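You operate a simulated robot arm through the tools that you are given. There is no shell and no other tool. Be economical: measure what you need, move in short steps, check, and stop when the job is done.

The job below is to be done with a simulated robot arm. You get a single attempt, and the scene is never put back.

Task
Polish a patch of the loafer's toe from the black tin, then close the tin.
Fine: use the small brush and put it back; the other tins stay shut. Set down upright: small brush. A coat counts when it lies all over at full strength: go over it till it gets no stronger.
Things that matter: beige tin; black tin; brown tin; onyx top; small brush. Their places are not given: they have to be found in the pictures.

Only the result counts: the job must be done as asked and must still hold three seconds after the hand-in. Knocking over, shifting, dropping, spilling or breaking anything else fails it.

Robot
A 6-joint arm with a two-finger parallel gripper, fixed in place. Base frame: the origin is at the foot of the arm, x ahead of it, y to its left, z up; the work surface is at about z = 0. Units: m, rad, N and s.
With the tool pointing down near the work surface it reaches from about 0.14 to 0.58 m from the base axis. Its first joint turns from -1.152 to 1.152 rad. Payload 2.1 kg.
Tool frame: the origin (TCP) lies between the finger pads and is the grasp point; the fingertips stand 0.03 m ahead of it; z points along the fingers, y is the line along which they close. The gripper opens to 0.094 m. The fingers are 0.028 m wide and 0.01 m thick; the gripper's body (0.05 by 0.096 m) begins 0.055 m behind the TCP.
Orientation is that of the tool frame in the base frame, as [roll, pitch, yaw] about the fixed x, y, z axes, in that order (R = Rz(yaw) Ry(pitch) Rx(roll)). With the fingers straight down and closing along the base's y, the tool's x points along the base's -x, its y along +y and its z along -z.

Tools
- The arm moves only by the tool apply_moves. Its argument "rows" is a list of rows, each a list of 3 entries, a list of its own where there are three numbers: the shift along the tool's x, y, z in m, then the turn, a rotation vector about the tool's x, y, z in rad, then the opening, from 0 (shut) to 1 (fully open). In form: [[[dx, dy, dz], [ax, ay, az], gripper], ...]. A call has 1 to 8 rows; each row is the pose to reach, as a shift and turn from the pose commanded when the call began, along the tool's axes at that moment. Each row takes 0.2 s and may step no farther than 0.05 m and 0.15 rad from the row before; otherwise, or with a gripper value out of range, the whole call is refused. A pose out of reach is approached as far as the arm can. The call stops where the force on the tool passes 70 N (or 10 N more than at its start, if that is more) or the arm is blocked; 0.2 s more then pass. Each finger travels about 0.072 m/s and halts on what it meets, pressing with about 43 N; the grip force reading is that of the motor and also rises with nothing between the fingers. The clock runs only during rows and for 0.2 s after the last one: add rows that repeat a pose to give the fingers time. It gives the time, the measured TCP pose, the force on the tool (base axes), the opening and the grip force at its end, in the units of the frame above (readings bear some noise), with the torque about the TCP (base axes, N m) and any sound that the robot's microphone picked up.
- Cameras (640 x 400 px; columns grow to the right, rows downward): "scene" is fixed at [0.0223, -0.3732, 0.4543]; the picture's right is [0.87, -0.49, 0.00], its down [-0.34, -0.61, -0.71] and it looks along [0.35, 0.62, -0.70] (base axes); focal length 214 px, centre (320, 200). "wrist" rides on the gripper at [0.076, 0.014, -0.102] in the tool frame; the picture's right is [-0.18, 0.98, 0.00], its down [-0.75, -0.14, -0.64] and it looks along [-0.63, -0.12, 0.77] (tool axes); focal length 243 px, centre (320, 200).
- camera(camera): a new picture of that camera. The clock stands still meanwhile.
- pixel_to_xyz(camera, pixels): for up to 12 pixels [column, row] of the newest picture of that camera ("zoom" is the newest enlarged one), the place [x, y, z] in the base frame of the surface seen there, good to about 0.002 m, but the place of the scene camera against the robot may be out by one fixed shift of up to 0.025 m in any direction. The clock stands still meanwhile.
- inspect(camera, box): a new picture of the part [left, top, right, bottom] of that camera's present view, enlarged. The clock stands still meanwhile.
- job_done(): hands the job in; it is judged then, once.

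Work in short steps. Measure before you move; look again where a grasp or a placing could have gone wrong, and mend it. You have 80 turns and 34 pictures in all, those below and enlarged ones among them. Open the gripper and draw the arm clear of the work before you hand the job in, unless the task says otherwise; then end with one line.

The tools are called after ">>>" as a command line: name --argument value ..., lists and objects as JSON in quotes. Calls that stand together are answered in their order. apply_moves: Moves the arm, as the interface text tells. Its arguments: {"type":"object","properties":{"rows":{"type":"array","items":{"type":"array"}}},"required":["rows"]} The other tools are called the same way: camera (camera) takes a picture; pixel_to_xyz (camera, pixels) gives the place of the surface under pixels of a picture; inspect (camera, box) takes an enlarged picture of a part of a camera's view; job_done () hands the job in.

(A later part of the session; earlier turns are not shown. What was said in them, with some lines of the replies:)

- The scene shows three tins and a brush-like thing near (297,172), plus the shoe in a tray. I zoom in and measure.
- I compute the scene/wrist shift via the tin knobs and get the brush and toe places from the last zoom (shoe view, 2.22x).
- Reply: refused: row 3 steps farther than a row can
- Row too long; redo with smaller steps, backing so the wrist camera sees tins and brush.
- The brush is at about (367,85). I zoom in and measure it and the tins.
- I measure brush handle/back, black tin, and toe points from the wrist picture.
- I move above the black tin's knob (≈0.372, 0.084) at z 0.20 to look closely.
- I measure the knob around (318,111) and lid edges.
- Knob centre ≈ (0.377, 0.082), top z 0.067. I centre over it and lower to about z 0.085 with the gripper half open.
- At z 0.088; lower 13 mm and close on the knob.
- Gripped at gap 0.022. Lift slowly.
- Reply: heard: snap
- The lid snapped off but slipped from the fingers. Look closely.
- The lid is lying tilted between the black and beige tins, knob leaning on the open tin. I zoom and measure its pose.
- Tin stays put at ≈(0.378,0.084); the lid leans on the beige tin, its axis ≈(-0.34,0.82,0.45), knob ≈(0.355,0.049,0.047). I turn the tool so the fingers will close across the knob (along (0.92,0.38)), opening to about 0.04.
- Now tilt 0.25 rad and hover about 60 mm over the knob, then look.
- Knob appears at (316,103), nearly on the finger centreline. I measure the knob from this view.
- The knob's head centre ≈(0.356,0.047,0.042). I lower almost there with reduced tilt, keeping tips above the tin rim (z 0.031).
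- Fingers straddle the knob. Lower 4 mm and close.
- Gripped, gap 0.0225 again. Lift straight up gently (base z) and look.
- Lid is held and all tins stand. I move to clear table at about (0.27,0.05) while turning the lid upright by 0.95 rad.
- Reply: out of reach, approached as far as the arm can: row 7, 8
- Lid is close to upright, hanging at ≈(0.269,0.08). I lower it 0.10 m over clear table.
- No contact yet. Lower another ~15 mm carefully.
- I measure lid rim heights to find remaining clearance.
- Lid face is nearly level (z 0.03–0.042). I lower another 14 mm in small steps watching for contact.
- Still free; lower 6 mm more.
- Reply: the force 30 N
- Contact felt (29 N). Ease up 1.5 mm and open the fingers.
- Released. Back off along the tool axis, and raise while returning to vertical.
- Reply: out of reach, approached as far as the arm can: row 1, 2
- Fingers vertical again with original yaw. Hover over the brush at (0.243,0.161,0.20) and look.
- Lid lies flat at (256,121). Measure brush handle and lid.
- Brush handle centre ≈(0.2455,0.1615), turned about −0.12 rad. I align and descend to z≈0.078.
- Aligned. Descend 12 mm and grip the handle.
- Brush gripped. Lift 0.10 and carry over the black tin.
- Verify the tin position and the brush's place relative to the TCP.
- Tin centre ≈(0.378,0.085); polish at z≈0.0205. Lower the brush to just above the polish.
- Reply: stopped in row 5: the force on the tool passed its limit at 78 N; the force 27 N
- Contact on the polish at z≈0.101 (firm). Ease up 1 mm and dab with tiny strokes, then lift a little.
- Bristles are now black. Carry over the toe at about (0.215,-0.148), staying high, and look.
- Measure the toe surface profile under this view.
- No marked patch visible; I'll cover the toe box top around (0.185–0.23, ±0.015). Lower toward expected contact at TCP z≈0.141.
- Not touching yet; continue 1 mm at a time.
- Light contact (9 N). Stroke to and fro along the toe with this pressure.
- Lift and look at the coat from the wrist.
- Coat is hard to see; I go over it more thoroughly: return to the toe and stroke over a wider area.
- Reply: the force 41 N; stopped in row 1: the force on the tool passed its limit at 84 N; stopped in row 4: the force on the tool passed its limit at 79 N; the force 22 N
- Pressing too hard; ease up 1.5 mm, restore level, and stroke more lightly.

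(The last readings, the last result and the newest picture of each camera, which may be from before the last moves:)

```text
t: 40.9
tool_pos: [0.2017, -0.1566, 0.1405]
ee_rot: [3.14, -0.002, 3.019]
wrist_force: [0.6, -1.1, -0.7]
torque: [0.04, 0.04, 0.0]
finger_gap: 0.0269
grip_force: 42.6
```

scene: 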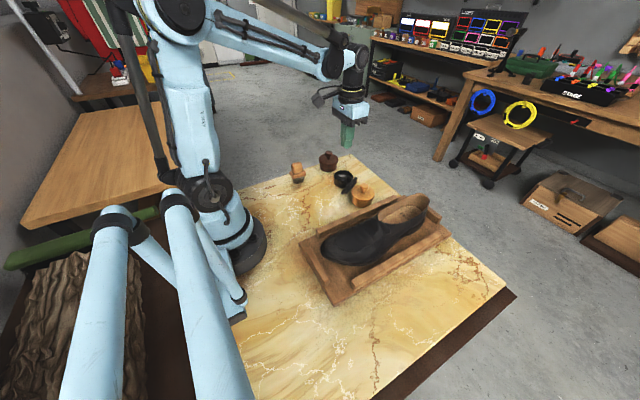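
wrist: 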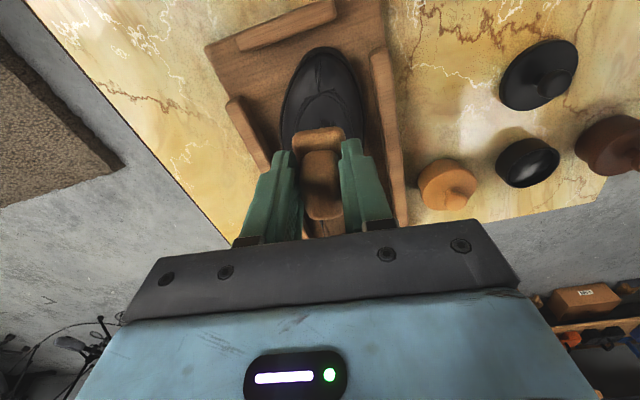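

>>> apply_moves --rows '[[[0, 0.004, 0.002], [0, 0, 0], 0], [[0, 0.01, 0.0022], [0, 0, 0], 0], [[0, 0.016, 0.0024], [0, 0, 0], 0], [[0, 0.022, 0.0028], [0, 0, 0], 0], [[0, 0.016, 0.0026], [0, 0, 0], 0], [[0, 0.008, 0.0026], [0, 0, 0], 0], [[0, 0, 0.003], [0, 0, 0], 0]]'

```text
t: 42.5
tool_pos: [0.2026, -0.1552, 0.1388]
ee_rot: [3.139, 0.001, 3.015]
wrist_force: [-0.5, 1.5, 4.8]
torque: [0.19, -0.16, 0.04]
finger_gap: 0.0269
grip_force: 43.4
```

Good light contact. Do lateral sweeps on the next lanes heelward.

>>> apply_moves --rows '[[[-0.008, 0, -0.0018], [0, 0, 0], 0], [[-0.008, 0.008, -0.0016], [0, 0, 0], 0], [[-0.008, 0.016, -0.0012], [0, 0, 0], 0], [[-0.008, 0.008, -0.0016], [0, 0, 0], 0], [[-0.008, -0.002, -0.0016], [0, 0, 0], 0], [[-0.016, -0.002, -0.0025], [0, 0, 0], 0], [[-0.016, 0.007, -0.0026], [0, 0, 0], 0], [[-0.016, 0.015, -0.0025], [0, 0, 0], 0]]'

```text
t: 44.2
tool_pos: [0.2204, -0.1415, 0.1422]
ee_rot: [3.141, 0.0, 3.017]
wrist_force: [-1.1, -3.7, 10.6]
torque: [-0.34, -0.2, -0.12]
finger_gap: 0.0273
grip_force: 43.1
```

>>> apply_moves --rows '[[[0, -0.008, 0], [0, 0, 0], 0], [[0, -0.017, 0.0002], [0, 0, 0], 0], [[-0.007, -0.017, -0.0006], [0, 0, 0], 0], [[-0.007, -0.009, -0.0008], [0, 0, 0], 0], [[-0.007, 0, -0.0004], [0, 0, 0], 0], [[0, 0, 0], [0, 0, 0], 0], [[0, -0.008, 0], [0, 0, 0], 0], [[0, -0.017, 0.0002], [0, 0, 0], 0]]'

>>> apply_moves --rows '[[[0.008, 0.001, 0.0009], [0, 0, 0], 0], [[0.008, 0.009, 0.0009], [0, 0, 0], 0], [[0.008, 0.017, 0.0012], [0, 0, 0], 0], [[0.016, 0.018, 0.0026], [0, 0, 0], 0], [[0.016, 0.01, 0.0024], [0, 0, 0], 0], [[0.016, 0.002, 0.0026], [0, 0, 0], 0], [[0.008, 0.009, 0.0009], [0, 0, 0], 0], [[0, 0.009, 0], [0, 0, 0], 0]]'

```text
t: 46.0
tool_pos: [0.2176, -0.1584, 0.1415]
ee_rot: [3.137, -0.002, 3.021]
wrist_force: [-2.8, 5.6, 13.7]
torque: [0.59, -0.29, 0.22]
finger_gap: 0.0272
grip_force: 43.0
```

```text
t: 47.9
tool_pos: [0.2165, -0.1501, 0.1396]
ee_rot: [3.139, -0.008, 3.018]
wrist_force: [-24.6, -0.2, 42.9]
torque: [0.16, 0.39, 0.11]
finger_gap: 0.0271
grip_force: 42.7
```

Ease off and lift straight up 0.1 m to see the coat above the brush in the wrist view.

>>> apply_moves --rows '[[[0, 0, -0.03], [0, 0, 0], 0], [[0, 0, -0.07], [0, 0, 0], 0], [[0, 0, -0.11], [0, 0, 0], 0], [[0, 0, -0.11], [0, 0, 0], 0]]'

>>> inspect --camera "wrist" --box '[256, 50, 384, 130]'

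```text
t: 48.9
tool_pos: [0.2186, -0.1486, 0.2522]
ee_rot: [3.14, 0.001, 3.018]
wrist_force: [0.3, -1.0, -0.1]
torque: [-0.02, 0.0, -0.02]
finger_gap: 0.0269
grip_force: 42.6
```

```text
5.00 times, centred on (320, 90) of wrist
```

zoom: 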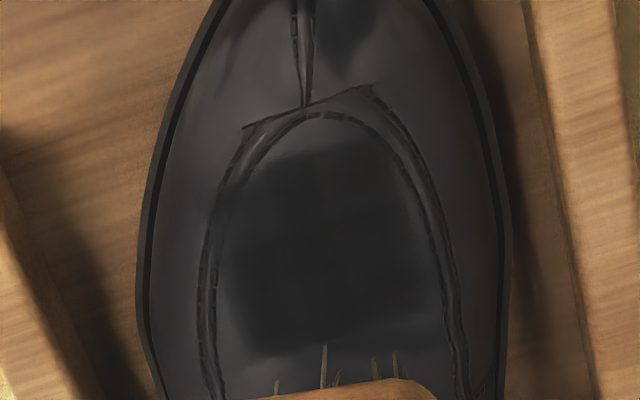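

A dark, squarish coat is visible. I measure its corners and compare with my strokes.

>>> pixel_to_xyz --camera "zoom" --pixels '[[250, 175], [320, 155], [395, 165], [415, 230], [428, 305], [340, 335], [255, 352], [235, 260], [330, 240], [310, 110], [310, 375], [450, 300]]'

```text
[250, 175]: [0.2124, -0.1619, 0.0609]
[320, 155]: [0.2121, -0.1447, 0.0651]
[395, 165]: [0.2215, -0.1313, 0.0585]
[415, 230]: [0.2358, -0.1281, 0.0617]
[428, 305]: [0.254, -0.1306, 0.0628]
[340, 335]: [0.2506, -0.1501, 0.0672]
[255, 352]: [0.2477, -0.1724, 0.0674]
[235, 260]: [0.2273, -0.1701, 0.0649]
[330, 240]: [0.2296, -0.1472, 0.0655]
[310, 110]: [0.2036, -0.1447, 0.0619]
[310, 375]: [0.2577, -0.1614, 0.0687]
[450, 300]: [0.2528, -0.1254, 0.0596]
```

Paint shows only inside a ~4 cm patch centred near (0.231,-0.150), so that's the target. I go over it again centred there; approach first.

>>> apply_moves --rows '[[[-0.01, 0, 0.04], [0, 0, 0], 0], [[-0.01, 0, 0.08], [0, 0, 0], 0], [[-0.01, 0, 0.1], [0, 0, 0], 0], [[-0.01, 0, 0.105], [0, 0, 0], 0]]'

```text
t: 49.9
tool_pos: [0.2299, -0.1524, 0.1469]
ee_rot: [3.141, 0.0, 3.018]
wrist_force: [0.3, -0.5, -1.0]
torque: [-0.01, -0.02, 0.02]
finger_gap: 0.0269
grip_force: 42.7
```

>>> apply_moves --rows '[[[0, 0, 0.001], [0, 0, 0], 0], [[0, 0, 0.002], [0, 0, 0], 0], [[0, 0, 0.003], [0, 0, 0], 0]]'

```text
t: 50.6
tool_pos: [0.2309, -0.1518, 0.1437]
ee_rot: [3.14, 0.0, 3.018]
wrist_force: [-2.5, 1.3, 7.7]
torque: [0.04, -0.08, 0.0]
finger_gap: 0.0271
grip_force: 43.0
```

Contact 8 N. Sweep lanes around the patch centre.

>>> apply_moves --rows '[[[0, 0.006, 0], [0, 0, 0], 0], [[0, 0.012, 0.0006], [0, 0, 0], 0], [[0, 0.004, 0], [0, 0, 0], 0], [[0, -0.006, 0], [0, 0, 0], 0], [[0, -0.012, 0], [0, 0, 0], 0], [[-0.008, -0.012, -0.0008], [0, 0, 0], 0], [[-0.008, -0.004, -0.001], [0, 0, 0], 0], [[-0.008, 0.004, -0.001], [0, 0, 0], 0]]'

>>> apply_moves --rows '[[[0, 0.007, 0.0004], [0, 0, 0], 0], [[0, 0, 0], [0, 0, 0], 0], [[0.008, -0.004, 0.001], [0, 0, 0], 0], [[0.016, -0.004, 0.0018], [0, 0, 0], 0], [[0.016, -0.015, 0.0018], [0, 0, 0], 0], [[0.016, -0.004, 0.0018], [0, 0, 0], 0], [[0.016, 0.008, 0.002], [0, 0, 0], 0], [[0.016, -0.002, 0.0018], [0, 0, 0], 0]]'

```text
t: 52.5
tool_pos: [0.2366, -0.1513, 0.1447]
ee_rot: [-3.139, -0.002, 3.016]
wrist_force: [-20.6, -8.8, 27.9]
torque: [-0.85, 0.64, -0.41]
finger_gap: 0.0272
grip_force: 43.3
```

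```text
t: 54.2
tool_pos: [0.2224, -0.1476, 0.1402]
ee_rot: [3.135, 0.001, 3.019]
wrist_force: [-2.4, 8.1, 19.3]
torque: [0.63, -0.55, 0.28]
finger_gap: 0.0275
grip_force: 43.0
```

One more pass lengthwise, then lift and compare.

>>> apply_moves --rows '[[[0, 0.008, 0], [0, 0, 0], 0], [[-0.008, 0.008, -0.0006], [0, 0, 0], 0], [[-0.015, 0.006, -0.0014], [0, 0, 0], 0], [[-0.008, -0.003, -0.0008], [0, 0, 0], 0], [[0, -0.012, 0], [0, 0, 0], 0], [[-0.008, -0.013, -0.0008], [0, 0, 0], 0], [[-0.015, -0.013, -0.0016], [0, 0, 0], 0], [[-0.01, -0.004, -0.0012], [0, 0, 0], 0]]'

>>> apply_moves --rows '[[[0.01, 0, -0.03], [0, 0, 0], 0], [[0.015, 0, -0.07], [0, 0, 0], 0], [[0.015, 0, -0.108], [0, 0, 0], 0], [[0.015, 0, -0.108], [0, 0, 0], 0]]'

>>> inspect --camera "wrist" --box '[256, 50, 384, 130]'

```text
t: 56.0
tool_pos: [0.2321, -0.1545, 0.141]
ee_rot: [-3.141, 0.002, 3.017]
wrist_force: [-3.2, -3.6, 8.2]
torque: [-0.27, -0.12, -0.15]
finger_gap: 0.0271
grip_force: 43.2
```

```text
t: 57.0
tool_pos: [0.2178, -0.1514, 0.2513]
ee_rot: [3.141, 0.0, 3.018]
wrist_force: [-0.5, -1.1, -0.7]
torque: [0.01, 0.03, 0.01]
finger_gap: 0.0274
grip_force: 43.5
```

```text
5.00 times, centred on (320, 90) of wrist
```

zoom: 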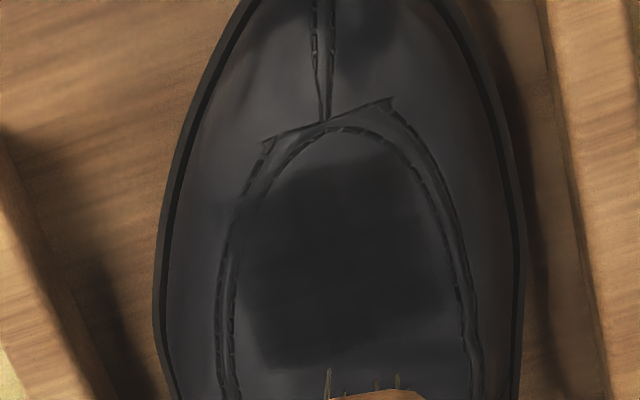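

Coat bottom edge hasn't moved though I brushed farther, so it is bounded by the patch. Measure edges again for full coverage.

>>> pixel_to_xyz --camera "zoom" --pixels '[[270, 185], [255, 205], [243, 270], [245, 320], [265, 366], [340, 355], [455, 310], [450, 270], [440, 220], [415, 175], [345, 163], [300, 170]]'

```text
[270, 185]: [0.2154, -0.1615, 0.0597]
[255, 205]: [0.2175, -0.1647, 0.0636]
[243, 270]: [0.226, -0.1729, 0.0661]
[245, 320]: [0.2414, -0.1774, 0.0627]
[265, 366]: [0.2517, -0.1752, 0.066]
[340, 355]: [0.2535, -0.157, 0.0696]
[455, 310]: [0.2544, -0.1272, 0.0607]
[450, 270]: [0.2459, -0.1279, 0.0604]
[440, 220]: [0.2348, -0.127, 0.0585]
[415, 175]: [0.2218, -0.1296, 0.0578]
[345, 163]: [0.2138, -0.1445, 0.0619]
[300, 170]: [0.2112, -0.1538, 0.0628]
```

Coat spans x 0.212–0.253 and y −0.175…−0.128; lateral edges may still be brush-limited. I do tilted passes on each side; first the −y flank, approaching with a 0.25 rad lean.

>>> apply_moves --rows '[[[-0.008, -0.018, 0.03], [-0.125, 0, 0], 0], [[-0.0153, -0.0343, 0.065], [-0.25, 0, 0], 0], [[-0.0153, -0.0343, 0.095], [-0.25, 0, 0], 0], [[-0.0153, -0.0343, 0.102], [-0.25, 0, 0], 0]]'

```text
t: 58.0
tool_pos: [0.2248, -0.1883, 0.1493]
ee_rot: [2.886, 0.001, 3.018]
wrist_force: [0.5, -0.4, 1.0]
torque: [-0.01, 0.01, 0.02]
finger_gap: 0.0274
grip_force: 42.5
```

>>> apply_moves --rows '[[[0, 0, 0.005], [0, 0, 0], 0], [[0, 0, 0.007], [0, 0, 0], 0], [[0, 0, 0.008], [0, 0, 0], 0]]'

```text
t: 58.9
tool_pos: [0.226, -0.1859, 0.1413]
ee_rot: [2.891, -0.001, 3.019]
wrist_force: [-0.8, -0.5, -0.6]
torque: [-0.03, -0.04, -0.01]
finger_gap: 0.0273
grip_force: 42.9
```

>>> apply_moves --rows '[[[0, 0, 0.001], [0, 0, 0], 0], [[0, 0, 0.002], [0, 0, 0], 0], [[0, 0, 0.003], [0, 0, 0], 0]]'

```text
t: 59.6
tool_pos: [0.2268, -0.1853, 0.1377]
ee_rot: [2.888, -0.001, 3.018]
wrist_force: [-13.7, -7.2, 60.5]
torque: [-0.11, -1.31, -0.15]
finger_gap: 0.0273
grip_force: 42.5
```

Firm contact; ease 2 mm and stroke along this flank.

>>> apply_moves --rows '[[[0, 0, -0.0018], [0, 0, 0], 0], [[0.007, 0.001, -0.0008], [0, 0, 0], 0], [[0.012, 0.002, 0], [0, 0, 0], 0], [[0.006, 0.001, -0.001], [0, 0, 0], 0], [[0, 0, -0.0018], [0, 0, 0], 0], [[-0.007, -0.001, -0.0026], [0, 0, 0], 0], [[-0.012, -0.002, -0.003], [0, 0, 0], 0], [[0, 0, -0.0018], [0, 0, 0], 0]]'

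```text
t: 61.5
tool_pos: [0.2285, -0.1874, 0.1395]
ee_rot: [2.892, 0.003, 3.017]
wrist_force: [1.7, -4.0, 7.6]
torque: [-0.26, -0.42, -0.14]
finger_gap: 0.0271
grip_force: 43.3
```

Now the +y flank: lift and level, then lean the other way.

>>> apply_moves --rows '[[[0, 0, -0.02], [0.0, 0, 0], 0], [[0, 0, -0.035], [0.125, 0, 0], 0], [[0, 0, -0.035], [0.25, 0, 0], 0]]'

>>> apply_moves --rows '[[[0.004, 0.03, 0], [0.1, 0, 0], 0], [[0.008, 0.06, 0], [0.2, 0, 0], 0], [[0.0098, 0.08, 0.005], [0.25, 0, 0], 0], [[0.0098, 0.08, 0.02], [0.25, 0, 0], 0]]'

```text
t: 62.2
tool_pos: [0.2277, -0.1955, 0.1721]
ee_rot: [-3.141, 0.001, 3.018]
wrist_force: [-0.4, 0.4, -0.1]
torque: [-0.01, 0.02, -0.01]
finger_gap: 0.027
grip_force: 42.6
```

```text
t: 63.2
tool_pos: [0.228, -0.113, 0.1521]
ee_rot: [-2.892, -0.001, 3.019]
wrist_force: [0.1, -0.1, 0.1]
torque: [0.01, 0.01, -0.02]
finger_gap: 0.0272
grip_force: 42.5
```

>>> apply_moves --rows '[[[0, 0, 0.008], [0, 0, 0], 0], [[0, 0, 0.011], [0, 0, 0], 0], [[0, 0, 0.012], [0, 0, 0], 0]]'

```text
t: 64.0
tool_pos: [0.2278, -0.1163, 0.1426]
ee_rot: [-2.895, -0.001, 3.017]
wrist_force: [-0.4, 0.1, -1.1]
torque: [0.01, 0.01, -0.04]
finger_gap: 0.0272
grip_force: 43.4
```

>>> apply_moves --rows '[[[0, 0, 0.001], [0, 0, 0], 0], [[0, 0, 0.002], [0, 0, 0], 0]]'

```text
t: 64.7
tool_pos: [0.2257, -0.1165, 0.14]
ee_rot: [-2.894, -0.001, 3.018]
wrist_force: [0.2, -0.8, 0.2]
torque: [0.0, 0.01, 0.02]
finger_gap: 0.0268
grip_force: 43.0
```

>>> apply_moves --rows '[[[0, 0, 0.001], [0, 0, 0], 0], [[0, 0, 0.002], [0, 0, 0], 0]]'

```text
t: 65.2
tool_pos: [0.2253, -0.117, 0.1378]
ee_rot: [-2.891, -0.001, 3.019]
wrist_force: [0.6, -0.1, -0.7]
torque: [0.01, -0.01, 0.0]
finger_gap: 0.0274
grip_force: 42.7
```

>>> apply_moves --rows '[[[0, 0, 0.001], [0, 0, 0], 0], [[0, 0, 0.0018], [0, 0, 0], 0]]'

```text
t: 65.8
tool_pos: [0.2264, -0.1183, 0.1382]
ee_rot: [-2.892, -0.002, 3.018]
wrist_force: [-9.7, 10.2, 43.6]
torque: [-0.02, -0.72, 0.14]
finger_gap: 0.0274
grip_force: 43.4
```

Contact; ease 1 mm and stroke along this flank.

>>> apply_moves --rows '[[[0, 0, -0.001], [0, 0, 0], 0], [[0.007, 0.001, 0], [0, 0, 0], 0], [[0.012, 0.001, 0.0006], [0, 0, 0], 0], [[0.006, 0.001, -0.0002], [0, 0, 0], 0], [[0, 0, -0.001], [0, 0, 0], 0], [[-0.007, -0.001, -0.0018], [0, 0, 0], 0], [[-0.012, -0.001, -0.0024], [0, 0, 0], 0], [[0, 0, -0.001], [0, 0, 0], 0]]'

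```text
t: 67.7
tool_pos: [0.2248, -0.1172, 0.1378]
ee_rot: [-2.893, -0.001, 3.017]
wrist_force: [-0.3, -0.5, -0.6]
torque: [0.03, 0.02, 0.0]
finger_gap: 0.0274
grip_force: 43.1
```

Lift, level and view the coat again.

>>> apply_moves --rows '[[[0, 0, -0.04], [0, 0, 0], 0], [[0, -0.02, -0.08], [-0.1, 0, 0], 0], [[0.004, -0.05, -0.11], [-0.2, 0, 0], 0], [[0.007, -0.07, -0.115], [-0.25, 0, 0], 0], [[0.007, -0.07, -0.115], [-0.25, 0, 0], 0]]'

>>> inspect --camera "wrist" --box '[256, 50, 384, 130]'

```text
t: 68.8
tool_pos: [0.2146, -0.1569, 0.2657]
ee_rot: [3.14, 0.0, 3.02]
wrist_force: [0.6, -0.3, -0.7]
torque: [0.02, 0.02, 0.05]
finger_gap: 0.0272
grip_force: 43.1
```

```text
5.00 times, centred on (320, 90) of wrist
```

zoom: 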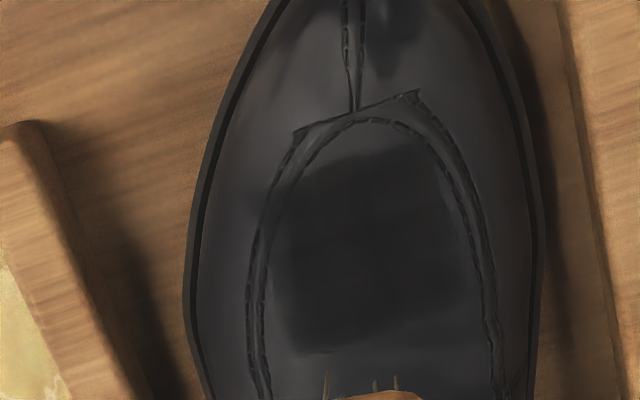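

The coat's extent is unchanged and uniform — full. Now carry the brush back to its place (TCP 0.243, 0.162).

>>> apply_moves --rows '[[[0.0016, 0.0455, 0], [0, 0, 0], 0], [[0.0033, 0.091, 0], [0, 0, 0], 0], [[0.005, 0.1364, 0], [0, 0, 0], 0], [[0.0066, 0.1819, 0], [0, 0, 0], 0], [[0.0083, 0.2273, 0], [0, 0, 0], 0], [[0.01, 0.2728, 0.02], [0, 0, 0], 0], [[0.0116, 0.3183, 0.035], [0, 0, 0], 0], [[0.0116, 0.3183, 0.06], [0, 0, 0], 0]]'

>>> apply_moves --rows '[[[0, 0, 0.04], [0, 0, 0], 0], [[0, 0, 0.08], [0, 0, 0], 0], [[0, 0, 0.11], [0, 0, 0], 0], [[0, 0, 0.11], [0, 0, 0], 0]]'

```text
t: 70.7
tool_pos: [0.2414, 0.1625, 0.2031]
ee_rot: [3.14, -0.001, 3.017]
wrist_force: [0.0, -0.5, -0.9]
torque: [-0.01, 0.03, -0.01]
finger_gap: 0.027
grip_force: 43.1
```

```text
t: 71.7
tool_pos: [0.2422, 0.1628, 0.0946]
ee_rot: [3.14, -0.001, 3.019]
wrist_force: [0.6, -0.6, -0.8]
torque: [-0.01, 0.04, 0.03]
finger_gap: 0.027
grip_force: 43.1
```

Position matches. Lower gently to contact near z≈0.078.

>>> apply_moves --rows '[[[0, 0, 0.008], [0, 0, 0], 0], [[0, 0, 0.012], [0, 0, 0], 0], [[0, 0, 0.0135], [0, 0, 0], 0], [[0, 0, 0.0145], [0, 0, 0], 0]]'

```text
t: 72.7
tool_pos: [0.2416, 0.1619, 0.0833]
ee_rot: [3.14, 0.0, 3.018]
wrist_force: [0.1, 0.3, -0.3]
torque: [0.01, -0.01, 0.02]
finger_gap: 0.0274
grip_force: 42.2
```

>>> apply_moves --rows '[[[0, 0, 0.0015], [0, 0, 0], 0], [[0, 0, 0.003], [0, 0, 0], 0]]'

```text
t: 73.2
tool_pos: [0.2411, 0.1615, 0.0791]
ee_rot: [3.14, 0.0, 3.019]
wrist_force: [-0.8, 0.3, -1.1]
torque: [0.01, 0.0, 0.0]
finger_gap: 0.0268
grip_force: 42.5
```

>>> apply_moves --rows '[[[0, 0, 0.001], [0, 0, 0], 0], [[0, 0, 0.002], [0, 0, 0], 0]]'

```text
t: 73.8
tool_pos: [0.2405, 0.1605, 0.0756]
ee_rot: [3.138, 0.0, 3.016]
wrist_force: [-0.9, -0.3, 0.0]
torque: [-0.01, 0.03, -0.03]
finger_gap: 0.0272
grip_force: 43.0
```

>>> apply_moves --rows '[[[0, 0, 0.001], [0, 0, 0], 0], [[0, 0, 0.002], [0, 0, 0], 0]]'

```text
t: 74.5
tool_pos: [0.2416, 0.1615, 0.0747]
ee_rot: [-3.141, 0.0, 3.019]
wrist_force: [-0.8, -4.0, 41.8]
torque: [-0.13, 0.3, 0.03]
finger_gap: 0.0272
grip_force: 43.8
```

Contact. Ease 0.8 mm, release and rise.

>>> apply_moves --rows '[[[0, 0, -0.0008], [0, 0, 0], 0], [[0, 0, -0.0008], [0, 0, 0], 0.25], [[0, 0, -0.0008], [0, 0, 0], 0.5], [[0, 0, -0.0008], [0, 0, 0], 0.5], [[0, 0, -0.03], [0, 0, 0], 0.5], [[0, 0, -0.07], [0, 0, 0], 0.5], [[0, 0, -0.11], [0, 0, 0], 0.5]]'

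```text
t: 76.0
tool_pos: [0.2396, 0.1602, 0.1869]
ee_rot: [3.139, 0.0, 3.017]
wrist_force: [-0.9, 0.8, 0.0]
torque: [-0.01, 0.02, 0.01]
finger_gap: 0.047
grip_force: 0.1
```

Hover over the lid (≈0.269, 0.082) and look; the brush should also be in view.

>>> apply_moves --rows '[[[-0.019, -0.0375, 0], [0, 0, -0.06], 0.5], [[-0.0379, -0.075, 0.01], [0, 0, -0.122], 0.5], [[-0.0379, -0.075, 0.01], [0, 0, -0.122], 0.5]]'

>>> camera --camera "wrist"

```text
t: 76.8
tool_pos: [0.2676, 0.0801, 0.174]
ee_rot: [3.139, -0.002, -3.142]
wrist_force: [0.5, -0.6, -0.4]
torque: [-0.01, -0.02, 0.01]
finger_gap: 0.0472
grip_force: 0.1
```

```text
1 pictures are left
```

wrist: 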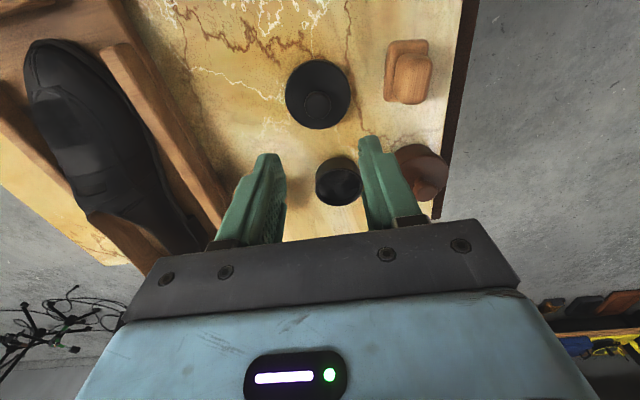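

Brush stands upright at (408,72). I measure lid knob and the tin.

>>> pixel_to_xyz --camera "wrist" --pixels '[[317, 97], [317, 104], [317, 112], [308, 103], [328, 103], [317, 62], [287, 95], [349, 95], [318, 128], [318, 180], [340, 200], [350, 185]]'

>>> pixel_to_xyz --camera "wrist" --pixels '[[337, 159], [338, 205], [335, 180], [338, 195], [335, 170], [360, 178], [405, 75], [410, 95], [396, 50], [424, 45], [391, 80], [430, 85]]'

```text
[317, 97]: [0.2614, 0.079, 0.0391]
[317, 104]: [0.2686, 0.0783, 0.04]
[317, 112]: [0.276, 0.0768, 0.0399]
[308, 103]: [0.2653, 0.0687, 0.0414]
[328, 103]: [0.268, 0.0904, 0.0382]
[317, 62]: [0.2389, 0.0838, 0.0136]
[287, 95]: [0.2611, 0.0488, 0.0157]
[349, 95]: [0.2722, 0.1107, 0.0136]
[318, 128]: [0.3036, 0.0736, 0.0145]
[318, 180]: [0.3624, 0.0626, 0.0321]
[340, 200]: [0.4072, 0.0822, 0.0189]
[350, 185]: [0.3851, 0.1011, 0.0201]
```

```text
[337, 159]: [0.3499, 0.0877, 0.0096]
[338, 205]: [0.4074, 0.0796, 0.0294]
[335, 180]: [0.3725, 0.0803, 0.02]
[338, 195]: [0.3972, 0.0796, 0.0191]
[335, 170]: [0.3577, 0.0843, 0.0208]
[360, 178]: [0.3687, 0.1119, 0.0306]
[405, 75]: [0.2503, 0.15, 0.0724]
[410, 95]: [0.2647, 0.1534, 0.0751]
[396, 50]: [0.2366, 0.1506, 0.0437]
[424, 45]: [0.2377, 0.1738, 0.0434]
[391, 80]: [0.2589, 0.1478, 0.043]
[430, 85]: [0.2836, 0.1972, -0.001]
```

Knob centre ≈(0.2695,0.0795), top z 0.040. Align and descend to just above the lid.

>>> apply_moves --rows '[[[-0.0015, -0.0005, 0.04], [0, 0, 0], 0.5], [[-0.0015, -0.0005, 0.08], [0, 0, 0], 0.5], [[-0.0015, -0.0005, 0.11], [0, 0, 0], 0.5], [[-0.0015, -0.0005, 0.12], [0, 0, 0], 0.5], [[-0.0015, -0.0005, 0.12], [0, 0, 0], 0.5]]'

```text
t: 78.0
tool_pos: [0.2707, 0.0804, 0.0555]
ee_rot: [3.141, 0.001, 3.141]
wrist_force: [-0.4, -0.1, -0.2]
torque: [0.0, -0.03, 0.0]
finger_gap: 0.047
grip_force: 0.0
```

>>> apply_moves --rows '[[[0, 0, 0.0065], [0, 0, 0], 0.5], [[0, 0, 0.0065], [0, 0, 0], 0.2], [[0, 0, 0.0065], [0, 0, 0], 0], [[0, 0, 0.0065], [0, 0, 0], 0], [[0, 0, 0.0065], [0, 0, 0], 0]]'

```text
t: 79.2
tool_pos: [0.2709, 0.0826, 0.0489]
ee_rot: [3.139, 0.001, 3.141]
wrist_force: [0.1, 0.5, -0.2]
torque: [0.0, 0.0, 0.01]
finger_gap: 0.0238
grip_force: 43.8
```

Gripped. Lift 0.06 and move over the tin (Δx 0.108, Δy 0.004).

>>> apply_moves --rows '[[[0, 0, -0.035], [0, 0, 0], 0], [[0, 0, -0.07], [0, 0, 0], 0], [[-0.04, 0.0015, -0.07], [0, 0, 0], 0], [[-0.08, 0.003, -0.07], [0, 0, 0], 0], [[-0.108, 0.004, -0.07], [0, 0, 0], 0], [[-0.108, 0.004, -0.07], [0, 0, 0], 0]]'

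>>> pixel_to_xyz --camera "wrist" --pixels '[[317, 104]]'

```text
t: 80.7
tool_pos: [0.3785, 0.0856, 0.1156]
ee_rot: [3.14, 0.0, 3.138]
wrist_force: [-0.3, 0.2, -0.3]
torque: [0.0, 0.02, -0.02]
finger_gap: 0.0239
grip_force: 43.2
```

```text
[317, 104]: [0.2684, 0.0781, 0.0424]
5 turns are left
```

Few turns left. Lower onto the tin and press until seated.

>>> apply_moves --rows '[[[0, 0, 0.025], [0, 0, 0], 0], [[0, 0, 0.036], [0, 0, 0], 0], [[0, 0, 0.041], [0, 0, 0], 0], [[0, 0, 0.044], [0, 0, 0], 0], [[0, 0, 0.046], [0, 0, 0], 0], [[0, 0, 0.048], [0, 0, 0], 0], [[0, 0, 0.05], [0, 0, 0], 0]]'

```text
t: 82.2
tool_pos: [0.3804, 0.0829, 0.0708]
ee_rot: [-3.139, -0.005, 3.137]
wrist_force: [-1.5, -0.4, 21.1]
torque: [0.17, -0.12, 0.0]
finger_gap: 0.024
grip_force: 43.0
heard: snap
stopped in row 7: the force on the tool passed its limit at 78 N (the readings are from after the stop); the commanded pose is now the measured one
4 turns are left
```

A snap was heard: the lid seated. Release and rise clear, then check with the last picture.

>>> apply_moves --rows '[[[0, 0, -0.0005], [0, 0, 0], 0.2], [[0, 0, -0.0005], [0, 0, 0], 0.5], [[0, 0, -0.0005], [0, 0, 0], 0.5], [[0, 0, -0.0005], [0, 0, 0], 0.5], [[0, 0, -0.04], [0, 0, 0], 0.5], [[0, 0, -0.085], [0, 0, 0], 0.5], [[0, 0, -0.13], [0, 0, 0], 0.5], [[0, 0, -0.15], [0, 0, 0], 0.5]]'

>>> inspect --camera "scene" --box '[270, 140, 430, 240]'

```text
t: 84.0
tool_pos: [0.3806, 0.0842, 0.2188]
ee_rot: [-3.139, 0.0, 3.138]
wrist_force: [-0.2, 0.3, -0.1]
torque: [-0.02, 0.01, 0.02]
finger_gap: 0.047
grip_force: 0.1
```

```text
4.00 times, centred on (350, 190) of scene
3 turns are left
```

zoom: 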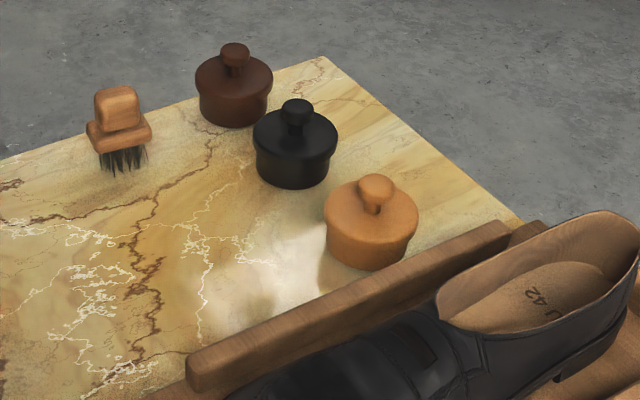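

The black tin is closed flat, the brush stands upright in its place, and the other tins are shut. The arm is clear with the gripper open, so I hand in.

>>> job_done

```text
The job is handed in.
```

I polished the loafer's toe patch from the black tin until the coat got no darker. I then stood the small brush upright back in its place and snapped the black tin's lid shut. The lid slipped from the gripper as it popped off and fell against the beige tin. I picked it up again, and in the pictures I saw no tin knocked over or moved.
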